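You operate a simulated robot arm through the tools that you are given. There is no shell and no other tool. Be economical: measure what you need, move in short steps, check, and stop when the job is done.

You run a simulated robot arm. Do the job below in one go: nothing can be reset, and whatever is moved stays where it is left.

## Task
Empty the punch's blue tray, refit it and brush the scraps away.
Fine: chips go into the grey bin, none beside it; put the grey brush back where it lay.

It is judged by the outcome, as a careful person would: the job done as asked, and still so three seconds after it is handed in. It fails if anything else is knocked over, pushed out of place, dropped, spilled or broken.

## Robot
A 7-joint arm with a two-finger parallel gripper, fixed in place. Base frame: the origin is at the foot of the arm, x ahead of it, y to its left, z up; the work surface is at about z = 0.73. Readings come in m, rad, newtons and seconds.
Its first joint turns from -2.897 to 2.897 rad. Payload 4.4 kg.
Tool frame: the origin (TCP) lies between the finger pads and is the grasp point; the fingertips stand 0.023 m ahead of it; z points along the fingers, y is the line along which they close. Largest opening 0.094 m; finger width 0.038, thickness 0.01; the body of the gripper, 0.054 by 0.096 m, starts 0.039 m behind the TCP.
Orientation is that of the tool frame in the base frame, as [roll, pitch, yaw] about the fixed x, y, z axes, in that order (R = Rz(yaw) Ry(pitch) Rx(roll)). With the fingers straight down and closing along the base's y, the tool's x points along the base's -x, its y along +y and its z along -z.

## Interface
- The arm moves only by the tool drive_tool. Its argument "motion" is a list of rows, each a list of 6 numbers: the shift along the tool's x, y, z in units of 300 mm (1.0 is 300 mm), then the turn, a rotation vector about the tool's x, y, z in units of 180 degrees (1.0 is 180 degrees). In form: [[tx, ty, tz, ax, ay, az], ...]. A call has 1 to 12 rows; each row is the pose to reach, as a shift and turn from the pose commanded when the call began, along the tool's axes at that moment. "gripper" is the finger opening in mm, from 0 to 94, set as the call begins (left out, the last holds). A call with a number of a shift or a turn outside -1 to 1 is refused whole. A row lasts 0.2 s, in which the tool goes at most 0.05 m and 0.15 rad; a call with a longer step from one row to the next is refused whole, and so is a gripper value outside its range. A pose out of reach is approached as far as the arm can. The call stops where the force on the tool passes 40 N (or 10 N more than at its start, if that is more) or the arm is blocked; 0.2 s more then pass. The fingers move at their own pace (about 0.072 m/s each) and stop on an object; they squeeze with about 41 N. The grip force told is the motor's: it shows also when the fingers shut on nothing. Time passes only in rows, and 0.2 s behind the last, so rows that repeat a pose let the fingers close. The reply holds the time, the measured pose of the TCP, the force on the tool along the base axes, the opening and the grip force, in the units named above and with some noise, and new pictures: "pictures" is both (left out), scene, wrist or none.
- Cameras (640 x 400 px; columns grow to the right, rows downward): "scene" is fixed at [0.3993, -0.5015, 1.4734]; the picture's right is [0.76, -0.65, 0.00], its down [-0.52, -0.61, -0.60] and it looks along [0.39, 0.46, -0.80] (base axes); focal length 367 px, centre (320, 200). "wrist" rides on the gripper at [0.086, 0.016, -0.075] in the tool frame; the picture's right is [-0.18, 0.98, 0.00], its down [-0.58, -0.11, -0.81] and it looks along [-0.79, -0.15, 0.59] (tool axes); focal length 243 px, centre (320, 200).
- point_at(camera, pixels): for up to 12 pixels [column, row] of the newest picture of that camera ("zoom" is the newest enlarged one), the place [x, y, z] in the base frame of the surface seen there, good to about 0.002 m. No time passes.
- zoom(camera, box): a new picture of the part [left, top, right, bottom] of that camera's present view, enlarged. No time passes.
- job_done(): hands the job in; it is judged then, once.

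Keep the steps short. Do not move on a guess: measure, check each grasp and each placing, and mend mistakes. In all there are 80 turns and 170 pictures (those below and enlarged ones count). Leave the gripper open and the arm clear of the work at the hand-in unless told otherwise, and finish with a single line.

The tools are called after "Emit:" by a JSON object that holds its "fn" and its "kwargs". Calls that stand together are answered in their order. drive_tool: Moves the arm, as the interface text tells. Its arguments: {"type":"object","properties":{"motion":{"type":"array"},"gripper":{"type":"number"},"pictures":{"type":"string","enum":["both","scene","wrist","none"]}},"required":["motion"]} The other tools are called the same way: point_at (camera, pixels) gives the place of the surface under pixels of a picture; zoom (camera, box) takes an enlarged picture of a part of a camera's view; job_done () hands the job in.

At the start:

```text
t: 0.0
tool_pos: [0.6789, -0.1315, 1.0879]
tool_rot: [-3.139, -0.001, 3.141]
force: [0.1, -0.3, -0.4]
finger_gap: 0.0938
gripper_force: 0.0
```

scene: 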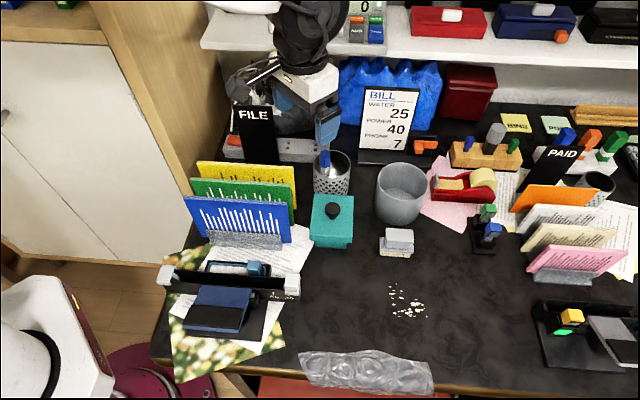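
wrist: 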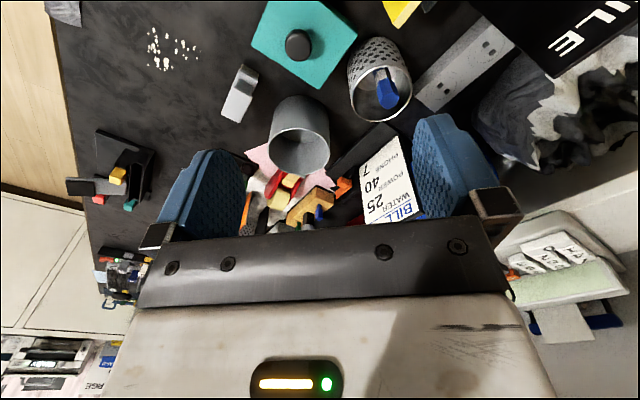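

I see a dark desk with a grey bin near (400,190), a grey brush-like block near (397,242) and scraps near (407,300). What looks like the punch is near (230,295). I'll zoom in on these before moving.

Emit:
{"fn": "zoom", "kwargs": {"camera": "scene", "box": [150, 230, 310, 390]}}

Emit:
{"fn": "zoom", "kwargs": {"camera": "scene", "box": [350, 150, 510, 330]}}

Emit:
{"fn": "zoom", "kwargs": {"camera": "scene", "box": [510, 250, 640, 390]}}

```text
2.50 times, centred on (230, 310) of scene
```

zoom: 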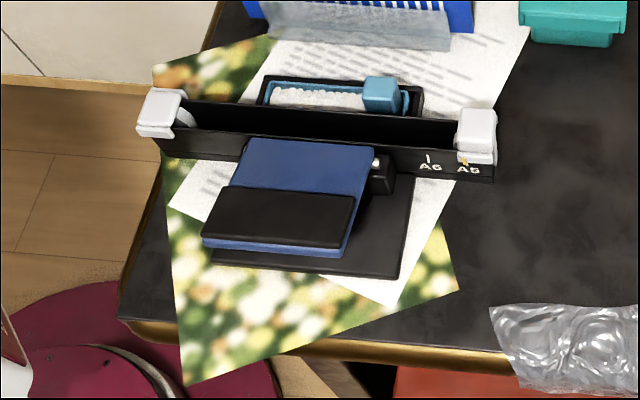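

```text
2.22 times, centred on (430, 240) of scene
```

zoom: 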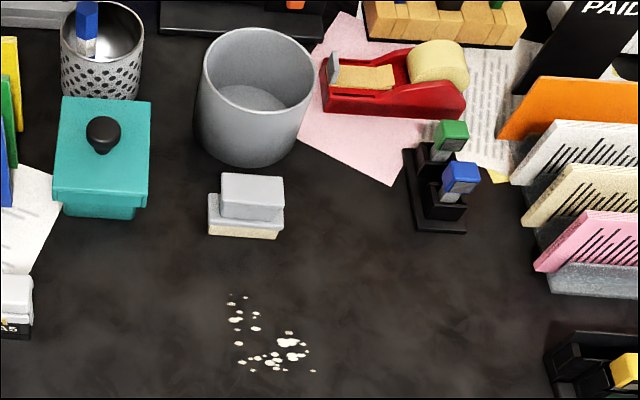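

```text
2.86 times, centred on (575, 320) of scene
```

zoom: 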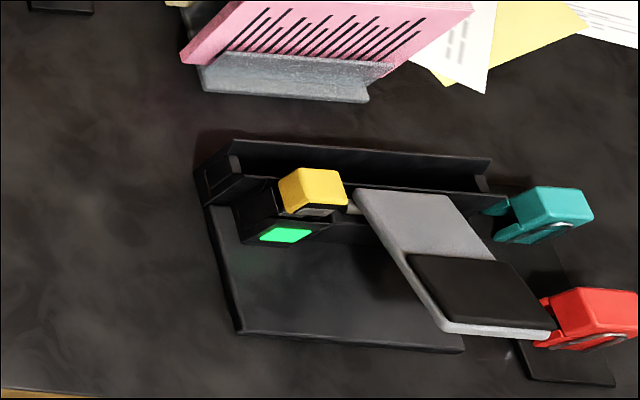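

Next I'll look closer at the blue tray behind the punch, the brush and the scraps. I also want a look at the red thing below the desk edge, and I'll measure the key points.

Emit:
{"fn": "zoom", "kwargs": {"camera": "scene", "box": [200, 245, 310, 310]}}

Emit:
{"fn": "zoom", "kwargs": {"camera": "scene", "box": [250, 270, 460, 400]}}

Emit:
{"fn": "point_at", "kwargs": {"camera": "scene", "pixels": [[400, 165], [378, 190], [424, 190], [400, 215], [397, 236], [385, 232], [413, 232], [380, 252], [410, 256], [400, 195], [345, 388], [365, 365]]}}

Emit:
{"fn": "point_at", "kwargs": {"camera": "scene", "pixels": [[390, 285], [427, 316], [392, 315], [410, 290], [350, 300], [450, 370], [300, 345], [345, 378], [480, 385]]}}

```text
5.82 times, centred on (255, 278) of scene
```

zoom: 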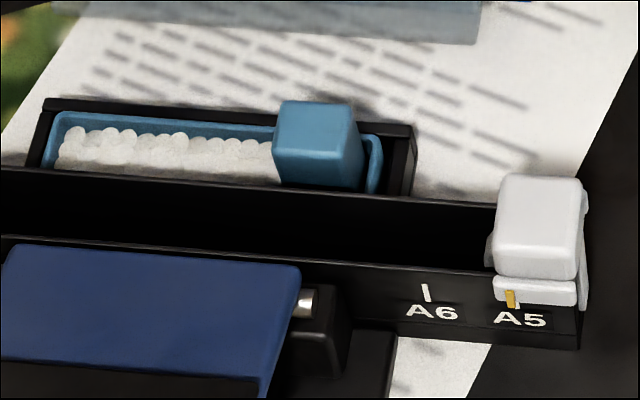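

```text
3.05 times, centred on (355, 335) of scene
```

zoom: 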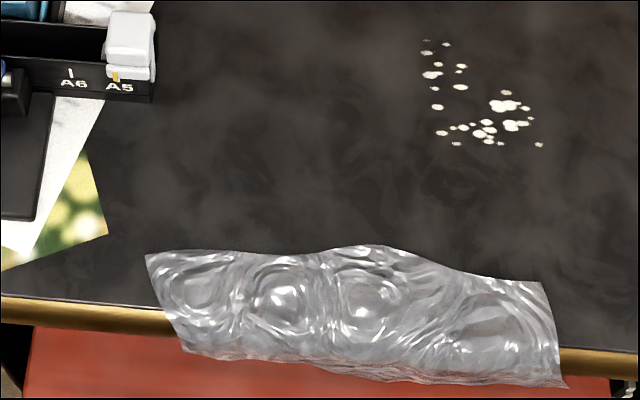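

```text
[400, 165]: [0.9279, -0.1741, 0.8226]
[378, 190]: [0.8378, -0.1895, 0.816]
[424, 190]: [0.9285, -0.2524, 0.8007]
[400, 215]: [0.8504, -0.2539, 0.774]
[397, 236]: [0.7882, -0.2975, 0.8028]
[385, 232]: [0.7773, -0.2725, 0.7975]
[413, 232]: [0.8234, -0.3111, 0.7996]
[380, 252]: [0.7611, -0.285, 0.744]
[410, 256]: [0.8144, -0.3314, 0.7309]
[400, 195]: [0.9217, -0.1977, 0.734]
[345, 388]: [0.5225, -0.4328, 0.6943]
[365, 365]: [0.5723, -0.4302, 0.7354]
```

```text
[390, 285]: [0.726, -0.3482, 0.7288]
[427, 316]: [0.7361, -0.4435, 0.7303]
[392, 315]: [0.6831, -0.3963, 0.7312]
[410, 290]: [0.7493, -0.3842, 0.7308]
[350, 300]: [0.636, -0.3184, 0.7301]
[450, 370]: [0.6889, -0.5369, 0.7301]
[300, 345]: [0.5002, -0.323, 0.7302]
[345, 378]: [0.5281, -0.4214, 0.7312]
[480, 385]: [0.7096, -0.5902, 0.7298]
```

The blue tray sits behind the punch's rail, full of chips, with a block-shaped grip at (265,269). I'll measure it, its holder and the red thing under the edge.

Emit:
{"fn": "point_at", "kwargs": {"camera": "zoom", "pixels": [[60, 350], [200, 375], [30, 390], [100, 310], [20, 315], [600, 390], [580, 350], [590, 370], [150, 360], [620, 280]]}}

Emit:
{"fn": "zoom", "kwargs": {"camera": "scene", "box": [200, 245, 310, 310]}}

```text
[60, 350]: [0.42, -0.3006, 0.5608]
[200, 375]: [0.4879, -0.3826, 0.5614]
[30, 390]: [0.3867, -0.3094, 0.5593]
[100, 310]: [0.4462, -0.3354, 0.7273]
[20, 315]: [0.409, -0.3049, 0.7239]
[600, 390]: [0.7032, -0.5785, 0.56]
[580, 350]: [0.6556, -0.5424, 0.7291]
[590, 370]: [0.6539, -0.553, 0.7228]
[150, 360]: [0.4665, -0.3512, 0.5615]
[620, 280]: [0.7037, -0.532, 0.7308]
```

```text
5.82 times, centred on (255, 278) of scene
```

zoom: 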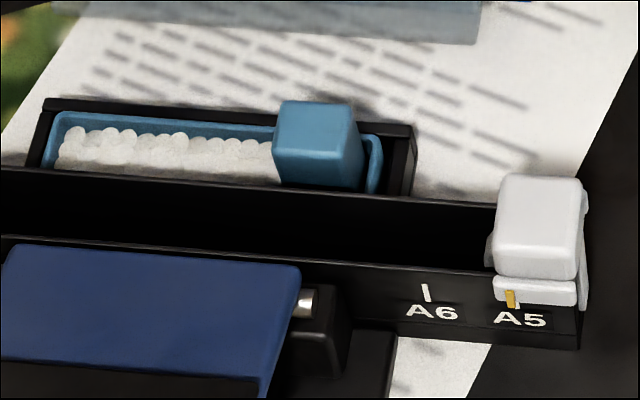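

Emit:
{"fn": "point_at", "kwargs": {"camera": "zoom", "pixels": [[280, 108], [350, 108], [283, 178], [355, 180], [315, 130], [358, 150], [60, 115], [378, 145], [45, 103], [408, 130], [170, 150], [100, 180]]}}

Emit:
{"fn": "point_at", "kwargs": {"camera": "zoom", "pixels": [[10, 175], [390, 200], [490, 200], [200, 242], [480, 275], [540, 200], [540, 260], [280, 150], [280, 130], [320, 180], [395, 180], [430, 150]]}}

```text
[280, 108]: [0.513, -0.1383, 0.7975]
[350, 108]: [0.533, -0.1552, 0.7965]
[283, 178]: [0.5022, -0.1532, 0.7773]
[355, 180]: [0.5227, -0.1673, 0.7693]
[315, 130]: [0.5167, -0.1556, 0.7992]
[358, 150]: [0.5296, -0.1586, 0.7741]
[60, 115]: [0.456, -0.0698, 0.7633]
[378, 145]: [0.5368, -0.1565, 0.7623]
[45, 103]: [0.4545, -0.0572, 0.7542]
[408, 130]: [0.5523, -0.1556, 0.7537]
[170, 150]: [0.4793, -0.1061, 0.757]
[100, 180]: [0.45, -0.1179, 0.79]
```

```text
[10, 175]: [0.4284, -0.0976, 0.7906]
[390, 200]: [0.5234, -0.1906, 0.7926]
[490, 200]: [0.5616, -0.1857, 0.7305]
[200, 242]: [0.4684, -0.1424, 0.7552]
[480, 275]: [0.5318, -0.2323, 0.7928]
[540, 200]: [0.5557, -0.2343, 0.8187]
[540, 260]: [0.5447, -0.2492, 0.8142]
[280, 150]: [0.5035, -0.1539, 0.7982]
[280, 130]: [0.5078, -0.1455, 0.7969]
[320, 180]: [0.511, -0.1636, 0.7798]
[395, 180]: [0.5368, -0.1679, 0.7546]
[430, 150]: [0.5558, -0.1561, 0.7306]
```

The tray's long axis runs along about (0.715,-0.70). Its grip block is centred near (0.518,-0.154) with its top at z 0.799. Now I'll measure the bin rim and the nearby obstacles, so I know how much room I have for pouring.

Emit:
{"fn": "zoom", "kwargs": {"camera": "scene", "box": [290, 140, 450, 260]}}

Emit:
{"fn": "point_at", "kwargs": {"camera": "zoom", "pixels": [[347, 100], [440, 91], [543, 110], [440, 160], [440, 200], [390, 150], [500, 150], [170, 283], [105, 230], [235, 225], [180, 80], [440, 310]]}}

Emit:
{"fn": "point_at", "kwargs": {"camera": "zoom", "pixels": [[390, 367], [492, 370], [398, 402], [490, 412], [362, 412], [490, 440], [440, 385], [400, 370], [490, 375], [560, 180], [490, 280], [500, 425]]}}

```text
3.33 times, centred on (370, 200) of scene
```

zoom: 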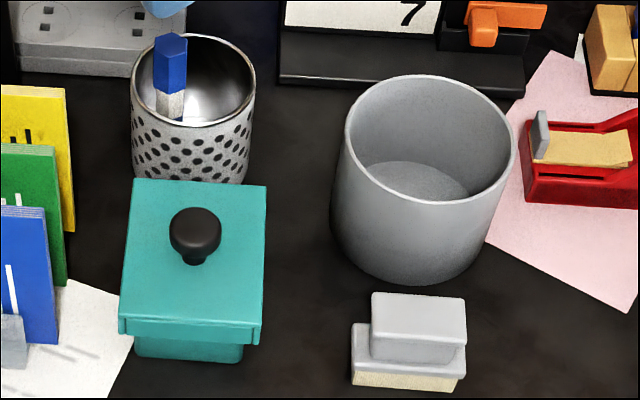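

```text
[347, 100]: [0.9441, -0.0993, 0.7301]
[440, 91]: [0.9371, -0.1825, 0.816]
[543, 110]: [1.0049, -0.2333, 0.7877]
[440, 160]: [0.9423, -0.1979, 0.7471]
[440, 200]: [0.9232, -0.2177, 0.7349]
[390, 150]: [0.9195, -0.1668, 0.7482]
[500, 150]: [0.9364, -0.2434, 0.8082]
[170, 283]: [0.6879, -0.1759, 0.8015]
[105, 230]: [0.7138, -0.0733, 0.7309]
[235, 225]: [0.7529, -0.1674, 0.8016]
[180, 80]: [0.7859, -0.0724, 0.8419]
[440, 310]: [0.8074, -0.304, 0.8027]
```

```text
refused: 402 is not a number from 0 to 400
```

Emit:
{"fn": "point_at", "kwargs": {"camera": "zoom", "pixels": [[348, 140], [512, 160], [430, 79], [430, 203], [370, 185], [490, 185], [385, 90], [480, 90], [335, 210], [380, 270], [195, 215]]}}

Emit:
{"fn": "point_at", "kwargs": {"camera": "zoom", "pixels": [[375, 296], [462, 301], [374, 355], [464, 340], [354, 345], [465, 375], [355, 383], [455, 388], [368, 350], [420, 363], [130, 325], [255, 330]]}}

```text
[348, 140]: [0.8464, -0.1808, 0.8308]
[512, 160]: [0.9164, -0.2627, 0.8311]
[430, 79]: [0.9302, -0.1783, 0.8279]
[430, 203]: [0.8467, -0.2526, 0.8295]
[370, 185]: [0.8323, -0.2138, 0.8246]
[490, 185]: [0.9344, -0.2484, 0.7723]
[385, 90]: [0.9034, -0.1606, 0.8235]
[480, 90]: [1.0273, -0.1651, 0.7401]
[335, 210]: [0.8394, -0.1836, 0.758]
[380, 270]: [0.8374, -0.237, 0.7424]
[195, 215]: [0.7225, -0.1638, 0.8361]
```

```text
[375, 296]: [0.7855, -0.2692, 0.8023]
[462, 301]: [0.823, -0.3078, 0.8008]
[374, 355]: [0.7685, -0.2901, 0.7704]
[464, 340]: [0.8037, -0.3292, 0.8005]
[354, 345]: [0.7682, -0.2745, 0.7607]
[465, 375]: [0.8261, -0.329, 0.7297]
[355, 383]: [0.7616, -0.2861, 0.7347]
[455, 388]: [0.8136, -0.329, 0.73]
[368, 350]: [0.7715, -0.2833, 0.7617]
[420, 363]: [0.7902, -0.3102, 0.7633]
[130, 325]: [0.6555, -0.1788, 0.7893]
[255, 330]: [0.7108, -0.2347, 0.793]
```

The bin rim is at z 0.83, centred near (0.885,-0.218), with an inner radius of about 0.05. Before going down to the tray I'll measure the folders and FILE sign close to it.

Emit:
{"fn": "point_at", "kwargs": {"camera": "scene", "pixels": [[190, 202], [280, 212], [250, 225], [235, 245], [285, 240], [255, 110], [240, 165], [200, 170], [290, 175], [207, 237], [183, 277], [295, 285]]}}

Emit:
{"fn": "drive_tool", "kwargs": {"motion": [[0.088, -0.011, 0.07, 0, 0, -0.042], [0.177, -0.023, 0.14, 0, 0, -0.084], [0.265, -0.034, 0.21, 0, 0, -0.126], [0.353, -0.045, 0.28, 0, 0, -0.168], [0.442, -0.057, 0.35, 0, 0, -0.21], [0.53, -0.068, 0.4, 0, 0, -0.252]], "gripper": 60}}

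```text
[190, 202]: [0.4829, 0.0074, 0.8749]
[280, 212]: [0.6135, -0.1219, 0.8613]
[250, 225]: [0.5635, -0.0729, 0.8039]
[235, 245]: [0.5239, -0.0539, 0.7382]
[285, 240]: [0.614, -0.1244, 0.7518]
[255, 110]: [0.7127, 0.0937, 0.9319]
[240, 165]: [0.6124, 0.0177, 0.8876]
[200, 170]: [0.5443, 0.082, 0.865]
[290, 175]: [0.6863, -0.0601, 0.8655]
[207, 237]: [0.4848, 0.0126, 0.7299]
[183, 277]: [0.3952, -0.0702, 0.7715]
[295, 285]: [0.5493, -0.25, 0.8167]
```

```text
t: 1.4
tool_pos: [0.5202, -0.1525, 0.9686]
tool_rot: [-3.14, 0.002, -2.347]
force: [-0.5, 0.6, 0.1]
finger_gap: 0.0599
gripper_force: 0.0
```

scene: 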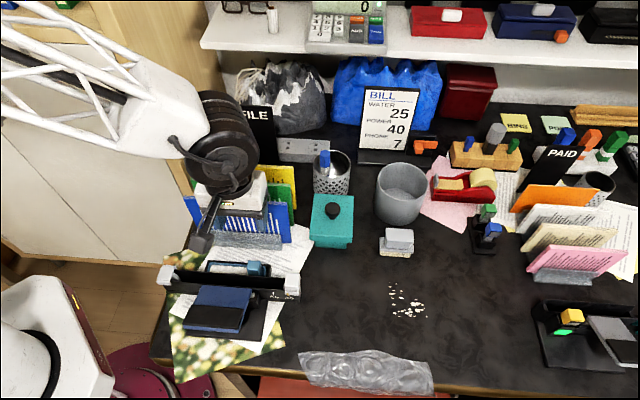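
wrist: 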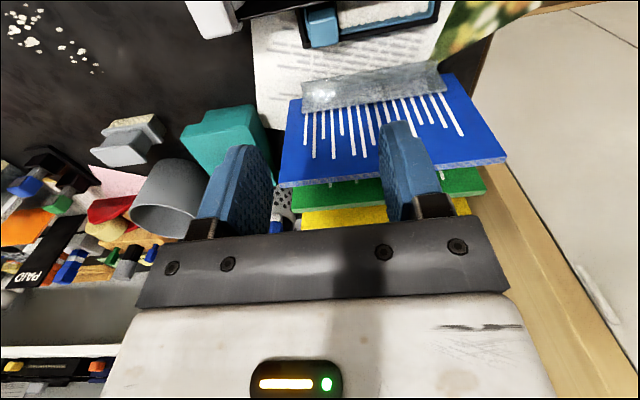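

The tray shows at the top of the wrist picture, around (350,25). I'm above it, with the folders about 0.09 m behind. I'll check the block's alignment up close before descending.

Emit:
{"fn": "zoom", "kwargs": {"camera": "wrist", "box": [280, 0, 460, 60]}}

Emit:
{"fn": "zoom", "kwargs": {"camera": "scene", "box": [170, 180, 310, 310]}}

```text
3.56 times, centred on (370, 30) of wrist
```

zoom: 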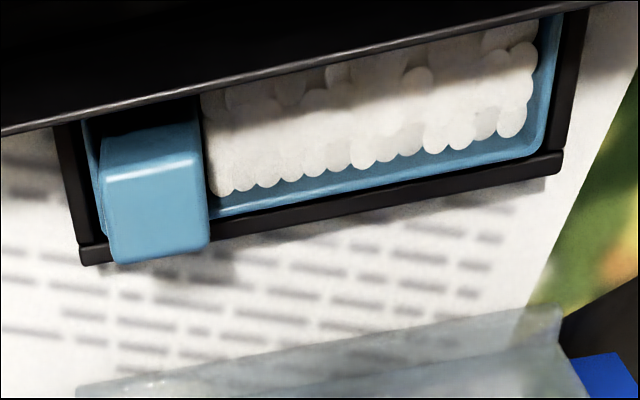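

```text
3.08 times, centred on (240, 245) of scene
```

zoom: 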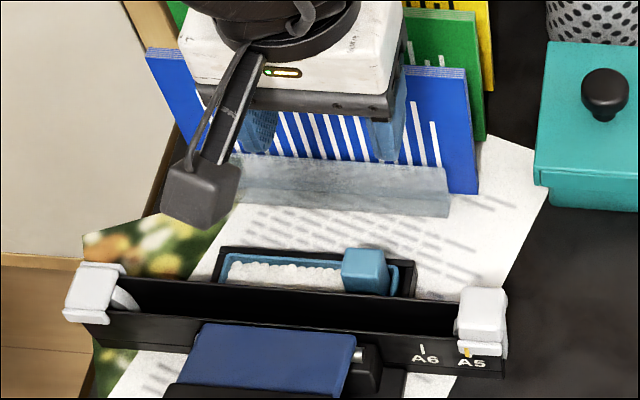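

Emit:
{"fn": "point_at", "kwargs": {"camera": "scene", "pixels": [[220, 292], [250, 290], [205, 310], [235, 322], [245, 300]]}}

Emit:
{"fn": "zoom", "kwargs": {"camera": "wrist", "box": [280, 0, 460, 60]}}

Emit:
{"fn": "point_at", "kwargs": {"camera": "zoom", "pixels": [[108, 145], [195, 128], [105, 175], [202, 160], [113, 255], [205, 240], [155, 150], [155, 210], [100, 105], [220, 215], [540, 140], [85, 235]]}}

```text
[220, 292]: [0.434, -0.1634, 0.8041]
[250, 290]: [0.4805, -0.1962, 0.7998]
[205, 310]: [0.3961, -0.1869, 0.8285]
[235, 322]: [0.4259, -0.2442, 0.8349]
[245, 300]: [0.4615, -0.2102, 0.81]
```

```text
3.56 times, centred on (370, 30) of wrist
```

zoom: 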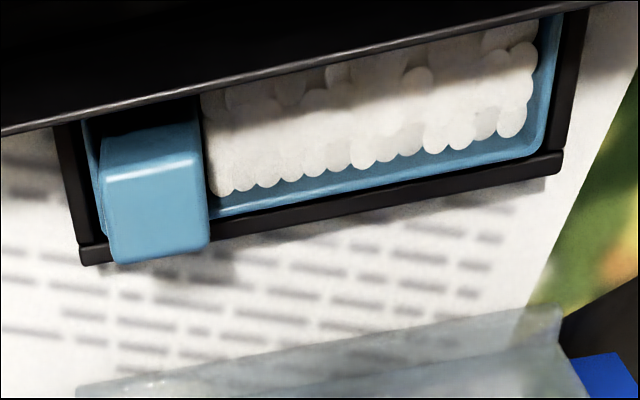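

```text
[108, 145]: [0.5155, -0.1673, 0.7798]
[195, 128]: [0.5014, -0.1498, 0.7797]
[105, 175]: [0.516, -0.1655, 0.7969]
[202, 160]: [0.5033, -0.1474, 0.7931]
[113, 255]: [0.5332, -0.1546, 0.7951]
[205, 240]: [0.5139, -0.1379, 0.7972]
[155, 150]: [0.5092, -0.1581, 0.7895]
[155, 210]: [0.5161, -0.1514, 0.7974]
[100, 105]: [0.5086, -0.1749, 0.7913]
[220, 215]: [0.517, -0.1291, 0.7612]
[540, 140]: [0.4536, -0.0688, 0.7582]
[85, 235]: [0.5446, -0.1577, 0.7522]
```

The lever top is at 0.835 and the rail edge at n≈0.231, so the fingers clear it by about 5 mm. I'll shift 2 mm and descend until the TCP is at z≈0.797, with the tips above the tray rim.

Emit:
{"fn": "drive_tool", "kwargs": {"motion": [[0, 0.006, 0.14, 0, 0, 0], [0, 0.006, 0.28, 0, 0, 0], [0, 0.006, 0.4, 0, 0, 0], [0, 0.006, 0.48, 0, 0, 0], [0, 0.006, 0.53, 0, 0, 0], [0, 0.006, 0.57, 0, 0, 0]], "gripper": 52}}

Emit:
{"fn": "zoom", "kwargs": {"camera": "scene", "box": [190, 210, 310, 310]}}

```text
t: 2.8
tool_pos: [0.5186, -0.1527, 0.7982]
tool_rot: [-3.141, -0.003, -2.348]
force: [0.1, 0.1, 0.9]
finger_gap: 0.0518
gripper_force: 0.0
```

scene: 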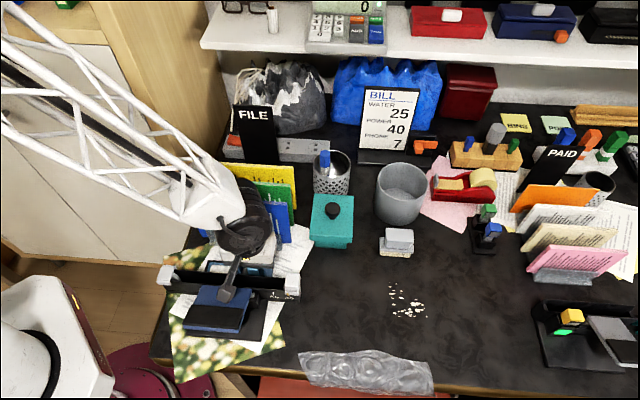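
wrist: 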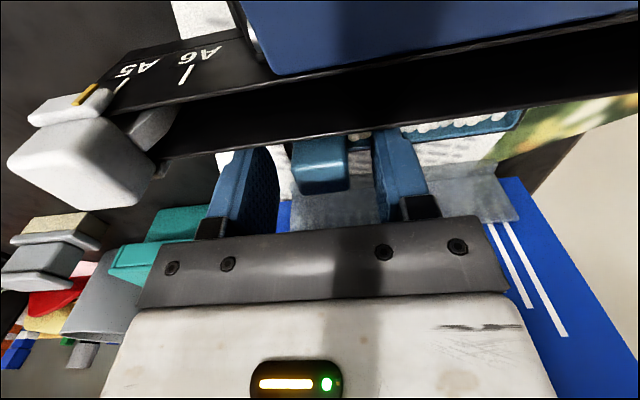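

```text
4.00 times, centred on (250, 260) of scene
```

zoom: 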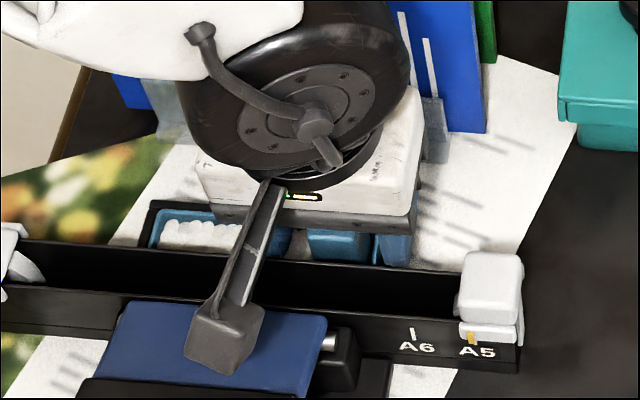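

The block at (320,163) sits between the two fingers in the wrist picture. I'll close the gripper.

Emit:
{"fn": "drive_tool", "kwargs": {"motion": [[0, 0, 0, 0, 0, 0], [0, 0, 0, 0, 0, 0], [0, 0, 0, 0, 0, 0]], "gripper": 0, "pictures": "wrist"}}

```text
t: 3.6
tool_pos: [0.5191, -0.1515, 0.7973]
tool_rot: [3.141, -0.001, -2.348]
force: [-0.3, 0.8, 1.2]
finger_gap: 0.0251
gripper_force: 41.1
```

wrist: 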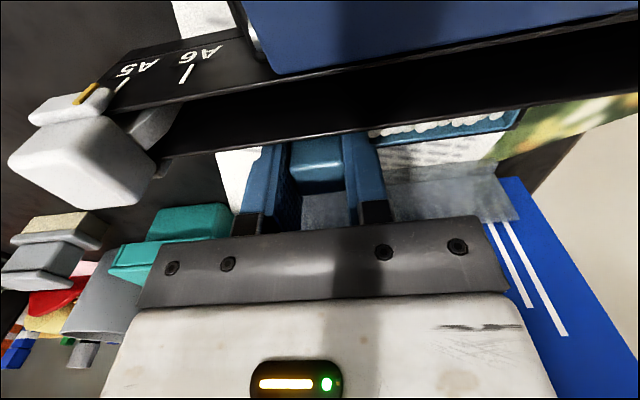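

Gripped at 25.1 mm, which matches the block. Now I'll lift straight up slowly and watch the force.

Emit:
{"fn": "drive_tool", "kwargs": {"motion": [[0, 0, -0.02, 0, 0, 0], [0, 0, -0.05, 0, 0, 0], [0, 0, -0.09, 0, 0, 0], [0, 0, -0.14, 0, 0, 0], [0, 0, -0.2, 0, 0, 0]]}}

Emit:
{"fn": "zoom", "kwargs": {"camera": "scene", "box": [190, 190, 310, 310]}}

```text
t: 4.8
tool_pos: [0.5201, -0.1508, 0.8581]
tool_rot: [-3.139, 0.0, -2.349]
force: [0.3, 0.5, -0.7]
finger_gap: 0.0251
gripper_force: 41.0
```

scene: 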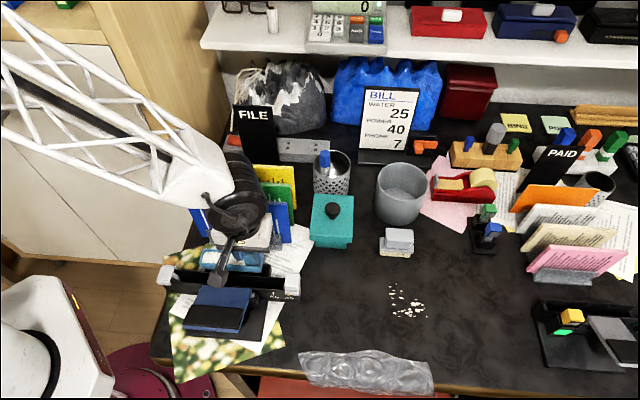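
wrist: 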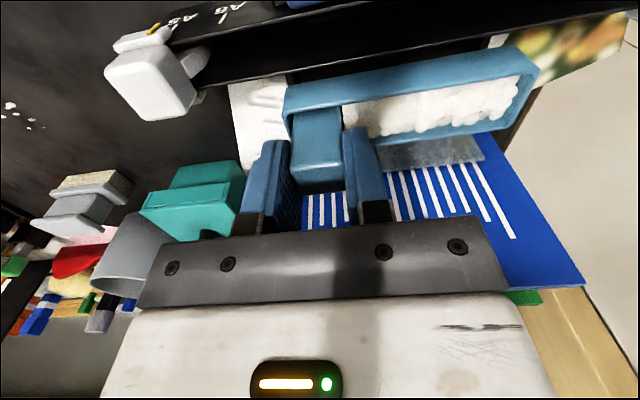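

```text
3.33 times, centred on (250, 250) of scene
```

zoom: 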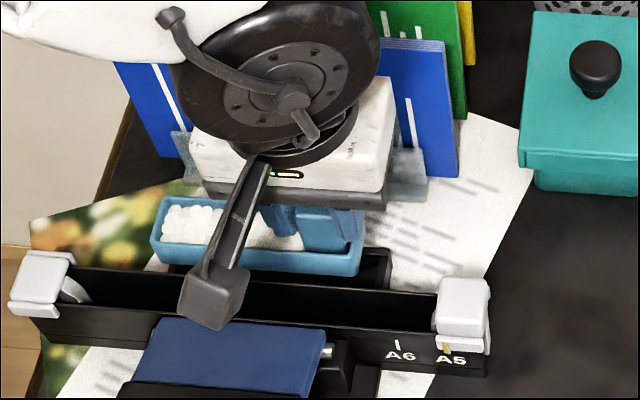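

The tray came out cleanly and the chips are still in it. I'll raise it well above everything, then turn it level towards the bin direction.

Emit:
{"fn": "drive_tool", "kwargs": {"motion": [[0, 0, -0.1, 0, 0, 0], [0, 0, -0.24, 0, 0, 0], [0, 0, -0.38, 0, 0, 0], [0, 0, -0.52, 0, 0, 0], [0, 0, -0.66, 0, 0, -0.03], [0, 0, -0.78, 0, 0, -0.07], [0, 0, -0.8, 0, 0, -0.11], [0, 0, -0.8, 0, 0, -0.15], [0, 0, -0.8, 0, 0, -0.19], [0, 0, -0.8, 0, 0, -0.22], [0, 0, -0.8, 0, 0, -0.247]], "pictures": "wrist"}}

```text
t: 7.2
tool_pos: [0.5193, -0.1514, 1.0983]
tool_rot: [-3.142, -0.001, -1.572]
force: [1.3, -0.2, -0.4]
finger_gap: 0.0252
gripper_force: 40.6
```

wrist: 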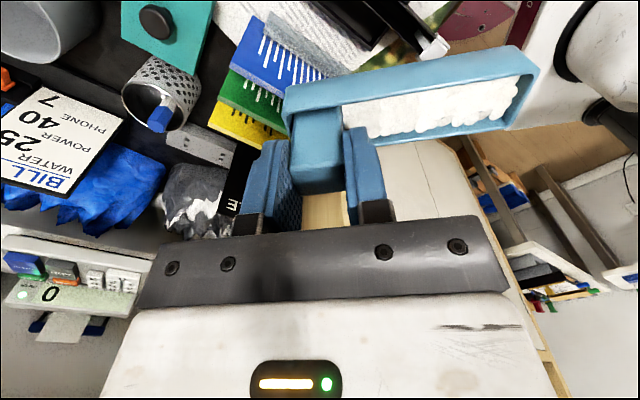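

The tool is now aligned with x. Before extending towards the bin I'll check where the overhanging shelf and the BILL sign are.

Emit:
{"fn": "point_at", "kwargs": {"camera": "scene", "pixels": [[205, 45], [400, 65], [600, 70], [365, 90], [415, 92], [365, 155], [385, 65], [440, 65], [470, 75], [350, 30]]}}

```text
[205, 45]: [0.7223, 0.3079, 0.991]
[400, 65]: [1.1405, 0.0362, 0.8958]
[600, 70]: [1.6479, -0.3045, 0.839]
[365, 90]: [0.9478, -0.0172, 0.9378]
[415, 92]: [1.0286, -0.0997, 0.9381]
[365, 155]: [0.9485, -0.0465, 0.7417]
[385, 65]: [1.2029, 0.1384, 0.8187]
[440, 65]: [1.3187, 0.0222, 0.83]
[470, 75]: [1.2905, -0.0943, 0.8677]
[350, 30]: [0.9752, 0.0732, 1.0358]
```

The shelf and sign are behind the bin, with room for the gripper. I'll carry the tray level, high up, part of the way to the bin while turning it another 25°.

Emit:
{"fn": "drive_tool", "kwargs": {"motion": [[0.01, -0.1, 0, 0, 0, -0.02], [0.03, -0.25, 0, 0, 0, -0.04], [0.05, -0.4, 0, 0, 0, -0.06], [0.06, -0.55, 0, 0, 0, -0.08], [0.08, -0.7, 0, 0, 0, -0.1], [0.09, -0.83, 0, 0, 0, -0.12], [0.1, -0.933, 0, 0, 0, -0.139]], "pictures": "scene"}}

```text
t: 8.8
tool_pos: [0.7988, -0.1813, 1.0981]
tool_rot: [-3.141, -0.002, -1.136]
force: [-0.2, -0.1, 0.2]
finger_gap: 0.0253
gripper_force: 40.9
```

scene: 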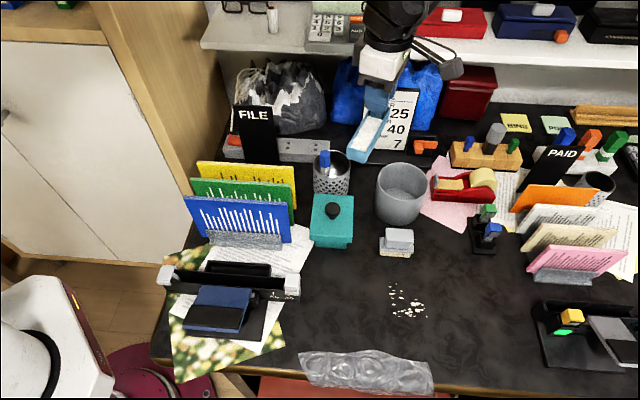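

Still level and holding. Now I'll move so the tray's free end is over the bin, and lower to z≈0.98.

Emit:
{"fn": "drive_tool", "kwargs": {"motion": [[0.058, -0.093, 0.05, 0, 0, 0], [0.116, -0.187, 0.12, 0, 0, 0], [0.174, -0.28, 0.2, 0, 0, 0], [0.232, -0.374, 0.3, 0, 0, 0], [0.232, -0.374, 0.393, 0, 0, 0]]}}

Emit:
{"fn": "zoom", "kwargs": {"camera": "scene", "box": [330, 60, 490, 230]}}

```text
t: 10.0
tool_pos: [0.9297, -0.198, 0.9805]
tool_rot: [-3.141, -0.002, -1.137]
force: [0.8, 0.2, 0.4]
finger_gap: 0.0251
gripper_force: 41.0
```

scene: 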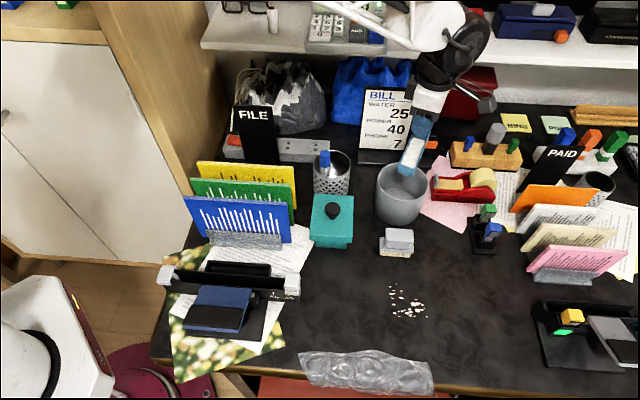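
wrist: 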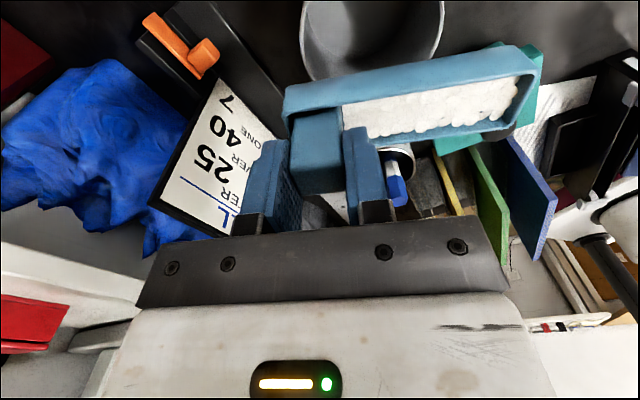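

```text
2.35 times, centred on (410, 145) of scene
```

zoom: 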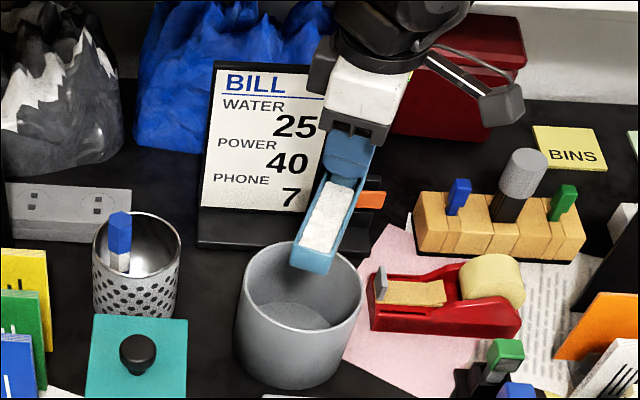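

The tray's end is over the bin opening. I'll tilt it to 60° now, keeping its lip above the bin centre.

Emit:
{"fn": "drive_tool", "kwargs": {"motion": [[0, 0, 0.017, 0.0417, 0, 0], [0, 0, 0.033, 0.0833, 0, 0], [0, -0.017, 0.05, 0.125, 0, 0], [0, -0.017, 0.067, 0.1667, 0, 0], [0, 0.007, 0.083, 0.2083, 0, 0], [0, 0.033, 0.09, 0.25, 0, 0], [0, 0.073, 0.093, 0.2917, 0, 0], [0, 0.113, 0.1, 0.3333, 0, 0]]}}

Emit:
{"fn": "zoom", "kwargs": {"camera": "scene", "box": [330, 100, 490, 260]}}

```text
t: 11.8
tool_pos: [0.9409, -0.214, 0.9217]
tool_rot: [-2.265, 0.037, -1.143]
force: [-3.7, 1.2, -6.2]
finger_gap: 0.0254
gripper_force: 41.8
out of reach, approached as far as the arm can: row 7, 8
stopped in row 8: the force on the tool passed its limit (the readings are from after the stop); the commanded pose is now the measured one
```

scene: 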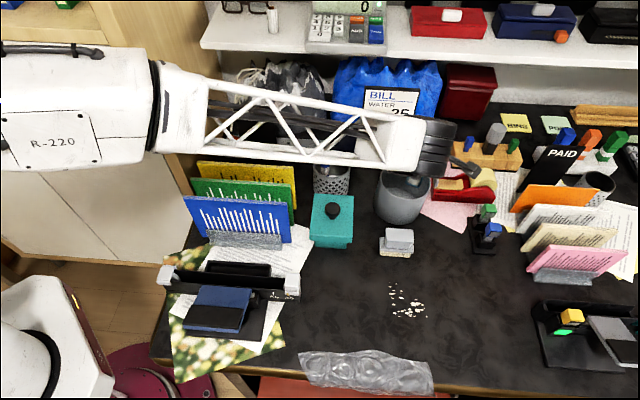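
wrist: 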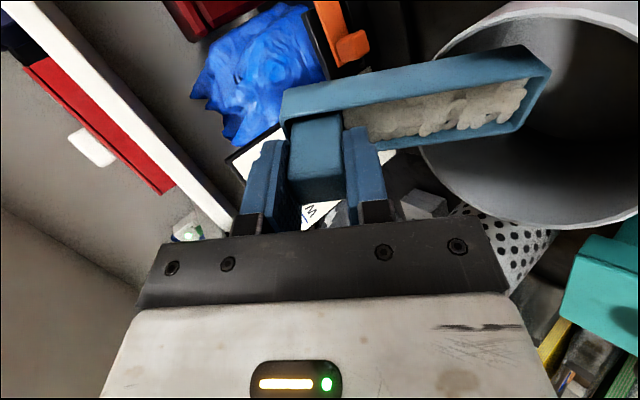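

```text
2.50 times, centred on (410, 180) of scene
```

zoom: 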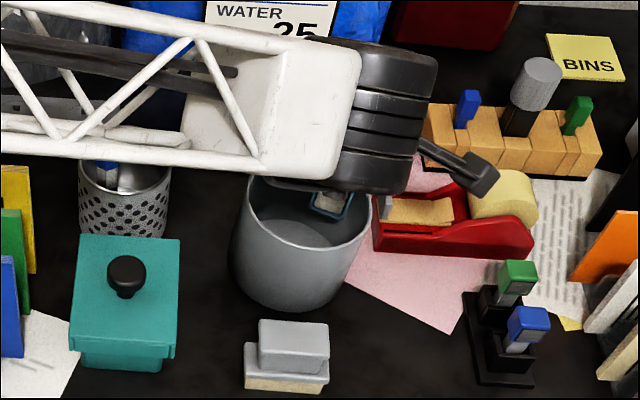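

The arm ran out of reach at about 50° of tilt, sagged, and the tray touched something, probably the inside of the bin rim. The chips are still in the tray at (440,110) in the wrist picture. I'll back straight up and reduce the tilt over the bin.

Emit:
{"fn": "drive_tool", "kwargs": {"motion": [[0, -0.05, -0.04, 0, 0, 0], [0, -0.12, -0.1, 0, 0, 0], [0, -0.18, -0.15, -0.04, 0, 0], [0, -0.22, -0.18, -0.08, 0, 0], [0, -0.22, -0.18, -0.125, 0, 0], [0, -0.22, -0.18, -0.167, 0, 0]]}}

Emit:
{"fn": "zoom", "kwargs": {"camera": "scene", "box": [330, 100, 490, 260]}}

```text
t: 13.2
tool_pos: [0.9423, -0.2173, 1.0145]
tool_rot: [-2.782, 0.03, -1.144]
force: [-0.2, 0.1, -0.7]
finger_gap: 0.0251
gripper_force: 41.2
```

scene: 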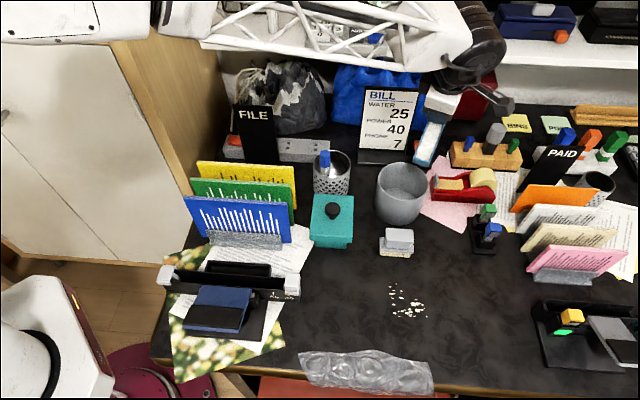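
wrist: 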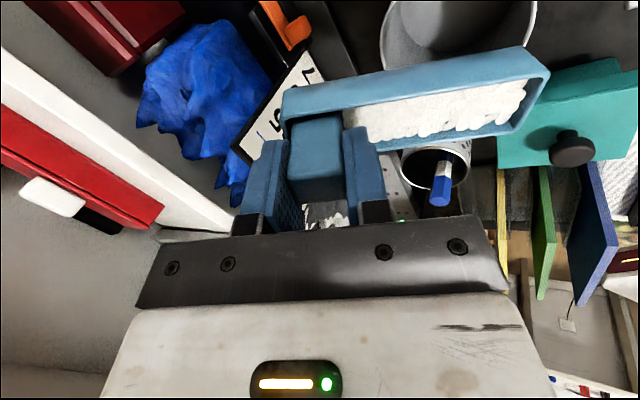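

```text
2.50 times, centred on (410, 180) of scene
```

zoom: 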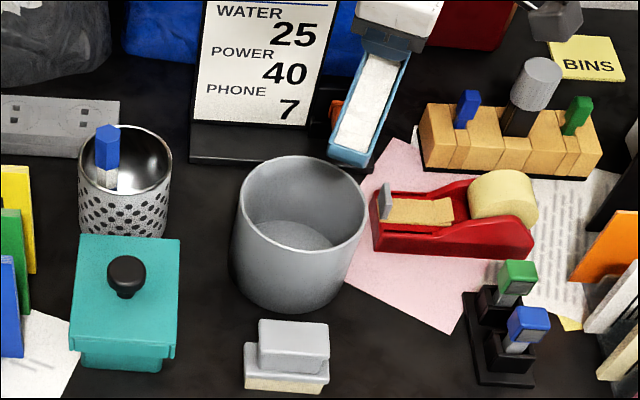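

The bin hasn't moved and no chips spilled. The tool's heading was the limiting factor, so I'll turn it about the vertical by -38° to point straight out from the base. The slight 20° tilt stays.

Emit:
{"fn": "drive_tool", "kwargs": {"motion": [[0, 0, 0, 0, 0.0149, 0.0395], [0, 0, 0, 0, 0.0297, 0.079], [0, 0, 0, 0, 0.0446, 0.1185], [0, 0, 0, 0, 0.0594, 0.158], [0, 0, 0, 0, 0.0743, 0.1975]]}}

```text
t: 14.4
tool_pos: [0.9429, -0.2157, 1.0167]
tool_rot: [-2.798, 0.024, -1.805]
force: [-0.6, 0.5, -0.7]
finger_gap: 0.0251
gripper_force: 41.0
```

scene: 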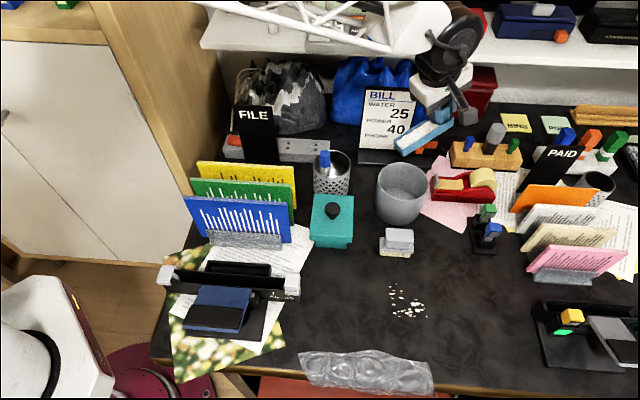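
wrist: 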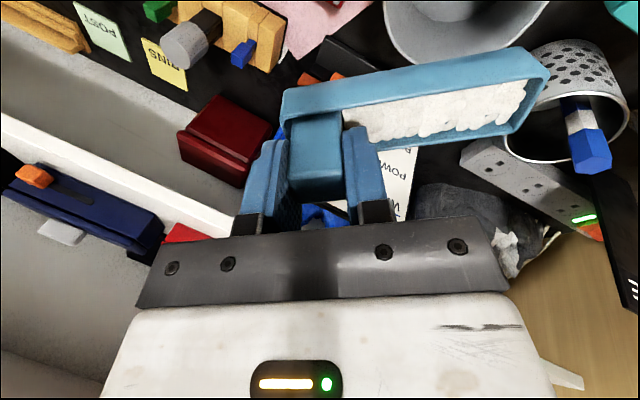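

The heading is now radial. I'll tilt again to about 67°, a little higher this time, centring the free end over the bin.

Emit:
{"fn": "drive_tool", "kwargs": {"motion": [[0.012, 0.033, 0.084, 0.0411, 0, 0], [0.026, 0.06, 0.125, 0.0856, 0, 0], [0.04, 0.097, 0.132, 0.13, 0, 0], [0.052, 0.134, 0.119, 0.1744, 0, 0], [0.052, 0.175, 0.104, 0.2189, 0, 0], [0.052, 0.212, 0.091, 0.2633, 0, 0]]}}

Emit:
{"fn": "zoom", "kwargs": {"camera": "scene", "box": [330, 100, 490, 260]}}

```text
t: 15.8
tool_pos: [0.8945, -0.2225, 0.9698]
tool_rot: [-2.016, 0.015, -1.826]
force: [-0.3, 0.8, 0.2]
finger_gap: 0.0251
gripper_force: 40.9
out of reach, approached as far as the arm can: row 6
```

scene: 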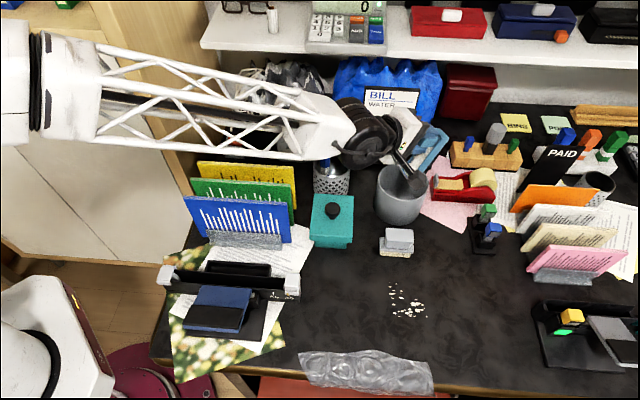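
wrist: 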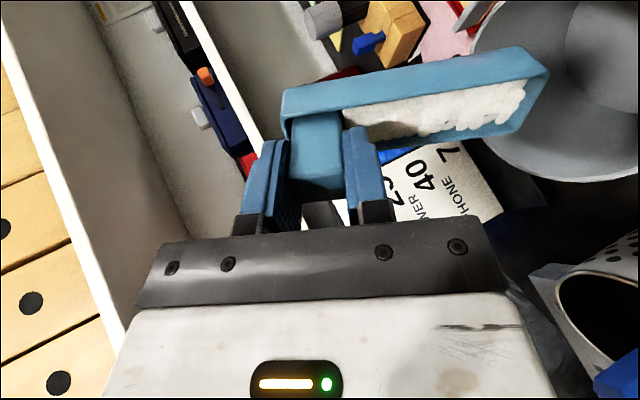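

```text
2.50 times, centred on (410, 180) of scene
```

zoom: 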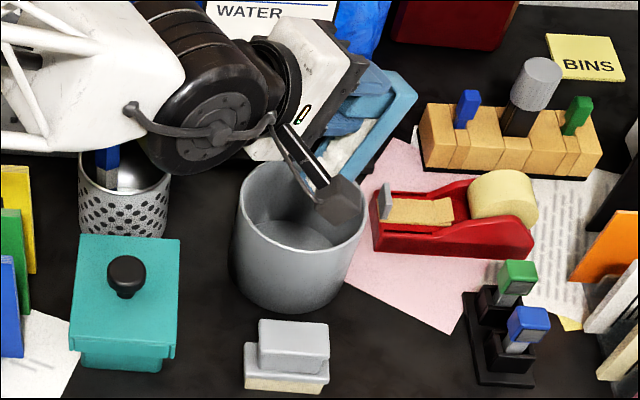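

The arm runs out at about 64° in this heading as well. It's probably the wrist bend joint. With the fingers pointing sideways, across the forearm, the roll joint can do the tilting instead. The tray is still full, so I'll go up and bring it level first.

Emit:
{"fn": "drive_tool", "kwargs": {"motion": [[0, -0.06, -0.028, -0.03, 0, 0], [0, -0.12, -0.057, -0.07, 0, 0], [0, -0.18, -0.086, -0.112, 0, 0], [0, -0.18, -0.086, -0.156, 0, 0], [0, -0.18, -0.086, -0.2, 0, 0], [0, -0.18, -0.086, -0.244, 0, 0], [0, -0.18, -0.086, -0.288, 0, 0], [0, -0.18, -0.086, -0.33, 0, 0], [0, -0.18, -0.086, -0.358, 0, 0]], "pictures": "none"}}

```text
t: 17.8
tool_pos: [0.8605, -0.2194, 0.9773]
tool_rot: [-2.625, 0.061, -1.78]
force: [0.4, -0.6, -1.1]
finger_gap: 0.0251
gripper_force: 41.6
out of reach, approached as far as the arm can: row 3, 4, 5, 6, 7, 8, 9
```

It stopped short of the commanded pose. I'll hold briefly and look.

Emit:
{"fn": "drive_tool", "kwargs": {"motion": [[0, 0, 0, 0, 0, 0], [0, 0, 0, 0, 0, 0], [0, 0, 0, 0, 0, 0]]}}

```text
t: 18.6
tool_pos: [0.8612, -0.218, 0.9769]
tool_rot: [-2.625, 0.061, -1.779]
force: [-0.2, 0.1, -1.1]
finger_gap: 0.025
gripper_force: 41.2
```

scene: 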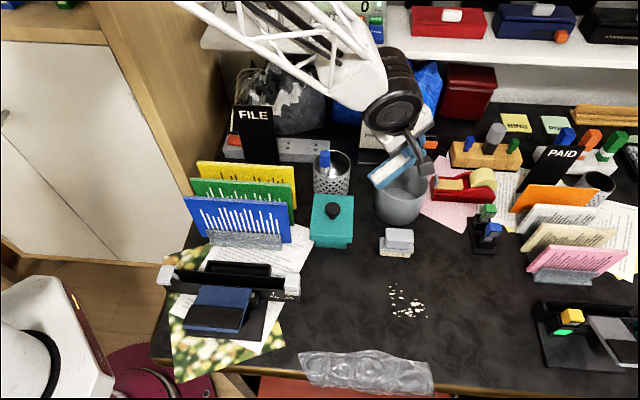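
wrist: 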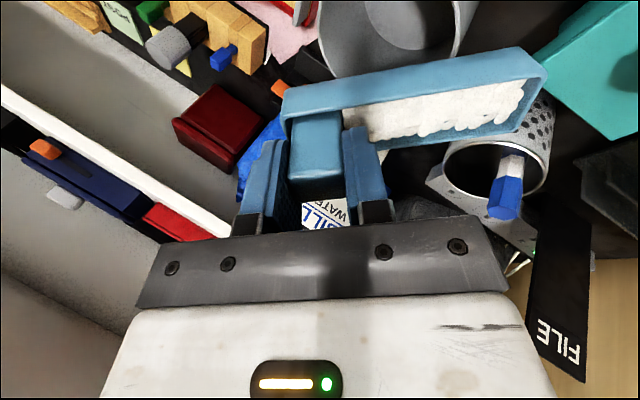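

The command is synced again: tilt 30°, chips intact. I'll level out while retracting up and back a little.

Emit:
{"fn": "drive_tool", "kwargs": {"motion": [[0.0, 0.01, -0.05, -0.03, 0, 0], [0.0, 0.02, -0.1, -0.06, 0, 0], [0.0, 0.03, -0.15, -0.09, 0, 0], [0.0, 0.04, -0.2, -0.12, 0, 0], [0.0, 0.047, -0.25, -0.164, 0, 0]], "pictures": "scene"}}

```text
t: 19.8
tool_pos: [0.8469, -0.2165, 0.9644]
tool_rot: [-2.671, 0.064, -1.778]
force: [-0.8, -0.6, -1.8]
finger_gap: 0.0251
gripper_force: 41.5
out of reach, approached as far as the arm can: row 1, 2, 3, 4, 5
```

scene: 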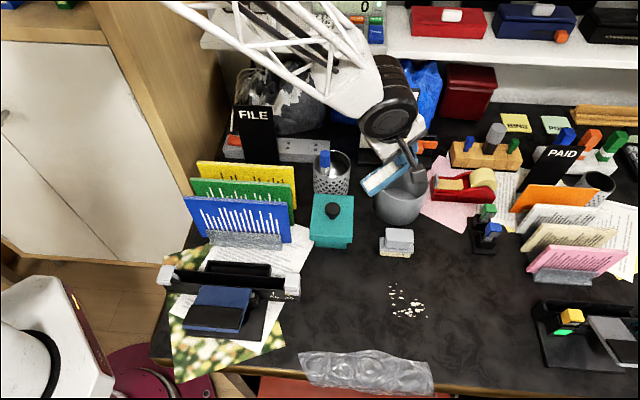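

Moving up is still blocked at this joint configuration. I'll go back out to a pose I reached earlier, near (0.94,-0.216,1.017) with 20° of tilt.

Emit:
{"fn": "drive_tool", "kwargs": {"motion": [[0, -0.05, -0.003, -0.006, 0, 0], [0, -0.12, -0.007, -0.014, 0, 0], [0, -0.2, -0.012, -0.022, 0, 0], [0, -0.28, -0.016, -0.03, 0, 0], [0, -0.348, -0.021, -0.04, 0, 0], [0, -0.348, -0.021, -0.04, 0, 0]], "pictures": "scene"}}

```text
t: 21.2
tool_pos: [0.8633, -0.2215, 0.9759]
tool_rot: [-2.717, 0.086, -1.767]
force: [0.0, 0.6, 0.1]
finger_gap: 0.0251
gripper_force: 40.9
out of reach, approached as far as the arm can: row 1, 2, 3, 4, 5, 6
```

scene: 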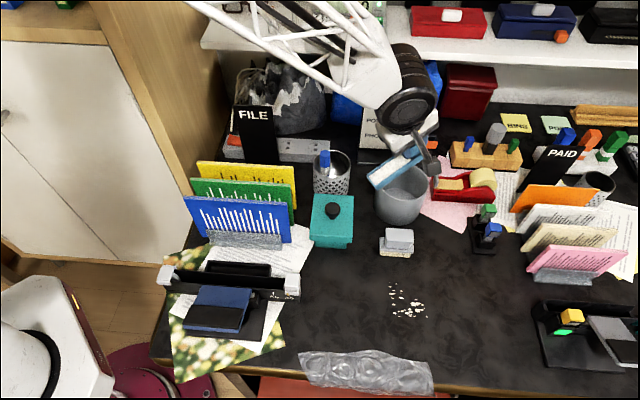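

One wrist joint seems to be against its limit. I'll probe with a small turn about the fingers, back towards the starting heading.

Emit:
{"fn": "drive_tool", "kwargs": {"motion": [[0, 0, 0, 0, 0, 0.03], [0, 0, 0, 0, 0, 0.06], [0, 0, 0, 0, 0, 0.1]], "pictures": "none"}}

```text
t: 22.0
tool_pos: [0.8617, -0.2243, 0.975]
tool_rot: [-2.761, 0.213, -2.062]
force: [-0.3, 0.4, 0.5]
finger_gap: 0.0252
gripper_force: 41.2
```

That freed it. Next I'll level the tool from here and rise 5 cm.

Emit:
{"fn": "drive_tool", "kwargs": {"motion": [[-0.009, -0.015, -0.038, -0.03, 0.017, 0], [-0.018, -0.03, -0.075, -0.06, 0.035, 0], [-0.027, -0.045, -0.113, -0.09, 0.052, 0], [-0.035, -0.06, -0.151, -0.119, 0.069, 0]]}}

```text
t: 23.0
tool_pos: [0.8615, -0.2251, 0.9748]
tool_rot: [-2.762, 0.21, -2.06]
force: [0.5, -1.1, 0.2]
finger_gap: 0.025
gripper_force: 41.1
out of reach, approached as far as the arm can: row 1, 2, 3, 4
```

scene: 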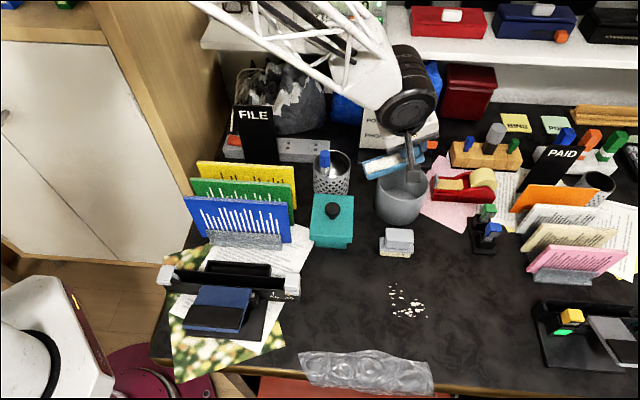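
wrist: 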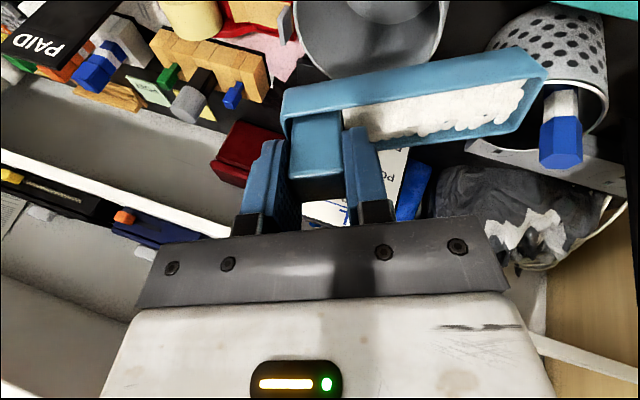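

No movement at all. I'll probe single directions in small steps to find which one is limited, starting with a pure tilt back about tool x.

Emit:
{"fn": "drive_tool", "kwargs": {"motion": [[0, 0, 0, -0.03, 0, 0], [0, 0, 0, -0.06, 0, 0]], "pictures": "none"}}

Emit:
{"fn": "drive_tool", "kwargs": {"motion": [[0, 0, 0, 0, 0.03, 0], [0, 0, 0, 0, 0.06, 0]], "pictures": "none"}}

Emit:
{"fn": "drive_tool", "kwargs": {"motion": [[-0.03, -0.05, -0.13, 0, 0, 0], [-0.03, -0.05, -0.13, 0, 0, 0]], "pictures": "none"}}

```text
t: 23.6
tool_pos: [0.8615, -0.2241, 0.973]
tool_rot: [-2.95, 0.212, -2.06]
force: [-0.1, 0.6, 0.2]
finger_gap: 0.0253
gripper_force: 40.7
```

```text
t: 24.2
tool_pos: [0.863, -0.2242, 0.9742]
tool_rot: [-2.949, 0.215, -2.061]
force: [-0.4, 0.4, -0.6]
finger_gap: 0.0252
gripper_force: 41.2
out of reach, approached as far as the arm can: row 1, 2
```

```text
t: 24.8
tool_pos: [0.8595, -0.2231, 0.9981]
tool_rot: [-2.95, 0.218, -2.059]
force: [0.0, -0.5, -0.1]
finger_gap: 0.0252
gripper_force: 40.7
out of reach, approached as far as the arm can: row 1, 2
```

The tilt back about x works, but about y is still blocked. I'll retract up towards the base while turning back to the starting heading, so the wrist unwinds.

Emit:
{"fn": "drive_tool", "kwargs": {"motion": [[0.004, 0.05, -0.045, 0, 0, 0.035], [0.008, 0.1, -0.09, 0, 0, 0.07], [0.012, 0.15, -0.135, 0, 0, 0.105], [0.016, 0.2, -0.18, 0, 0, 0.14], [0.02, 0.25, -0.225, 0, 0, 0.17], [0.023, 0.295, -0.27, 0, 0, 0.2]]}}

```text
t: 26.2
tool_pos: [0.7536, -0.192, 1.0415]
tool_rot: [-3.116, 0.288, -2.707]
force: [0.1, -0.7, 0.0]
finger_gap: 0.0252
gripper_force: 41.7
out of reach, approached as far as the arm can: row 2, 3, 4, 5, 6
```

scene: 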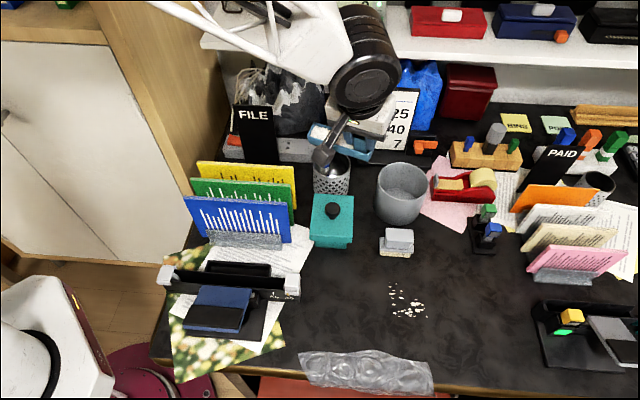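
wrist: 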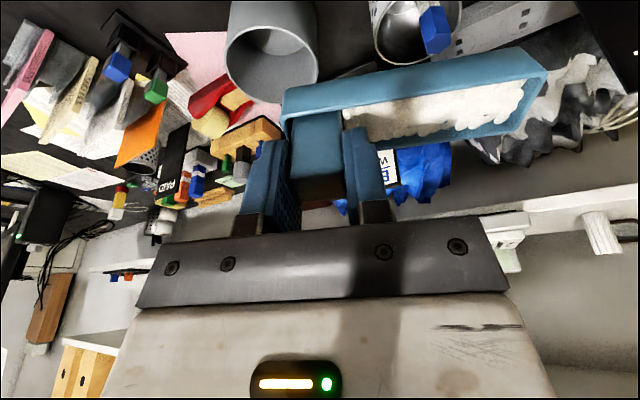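

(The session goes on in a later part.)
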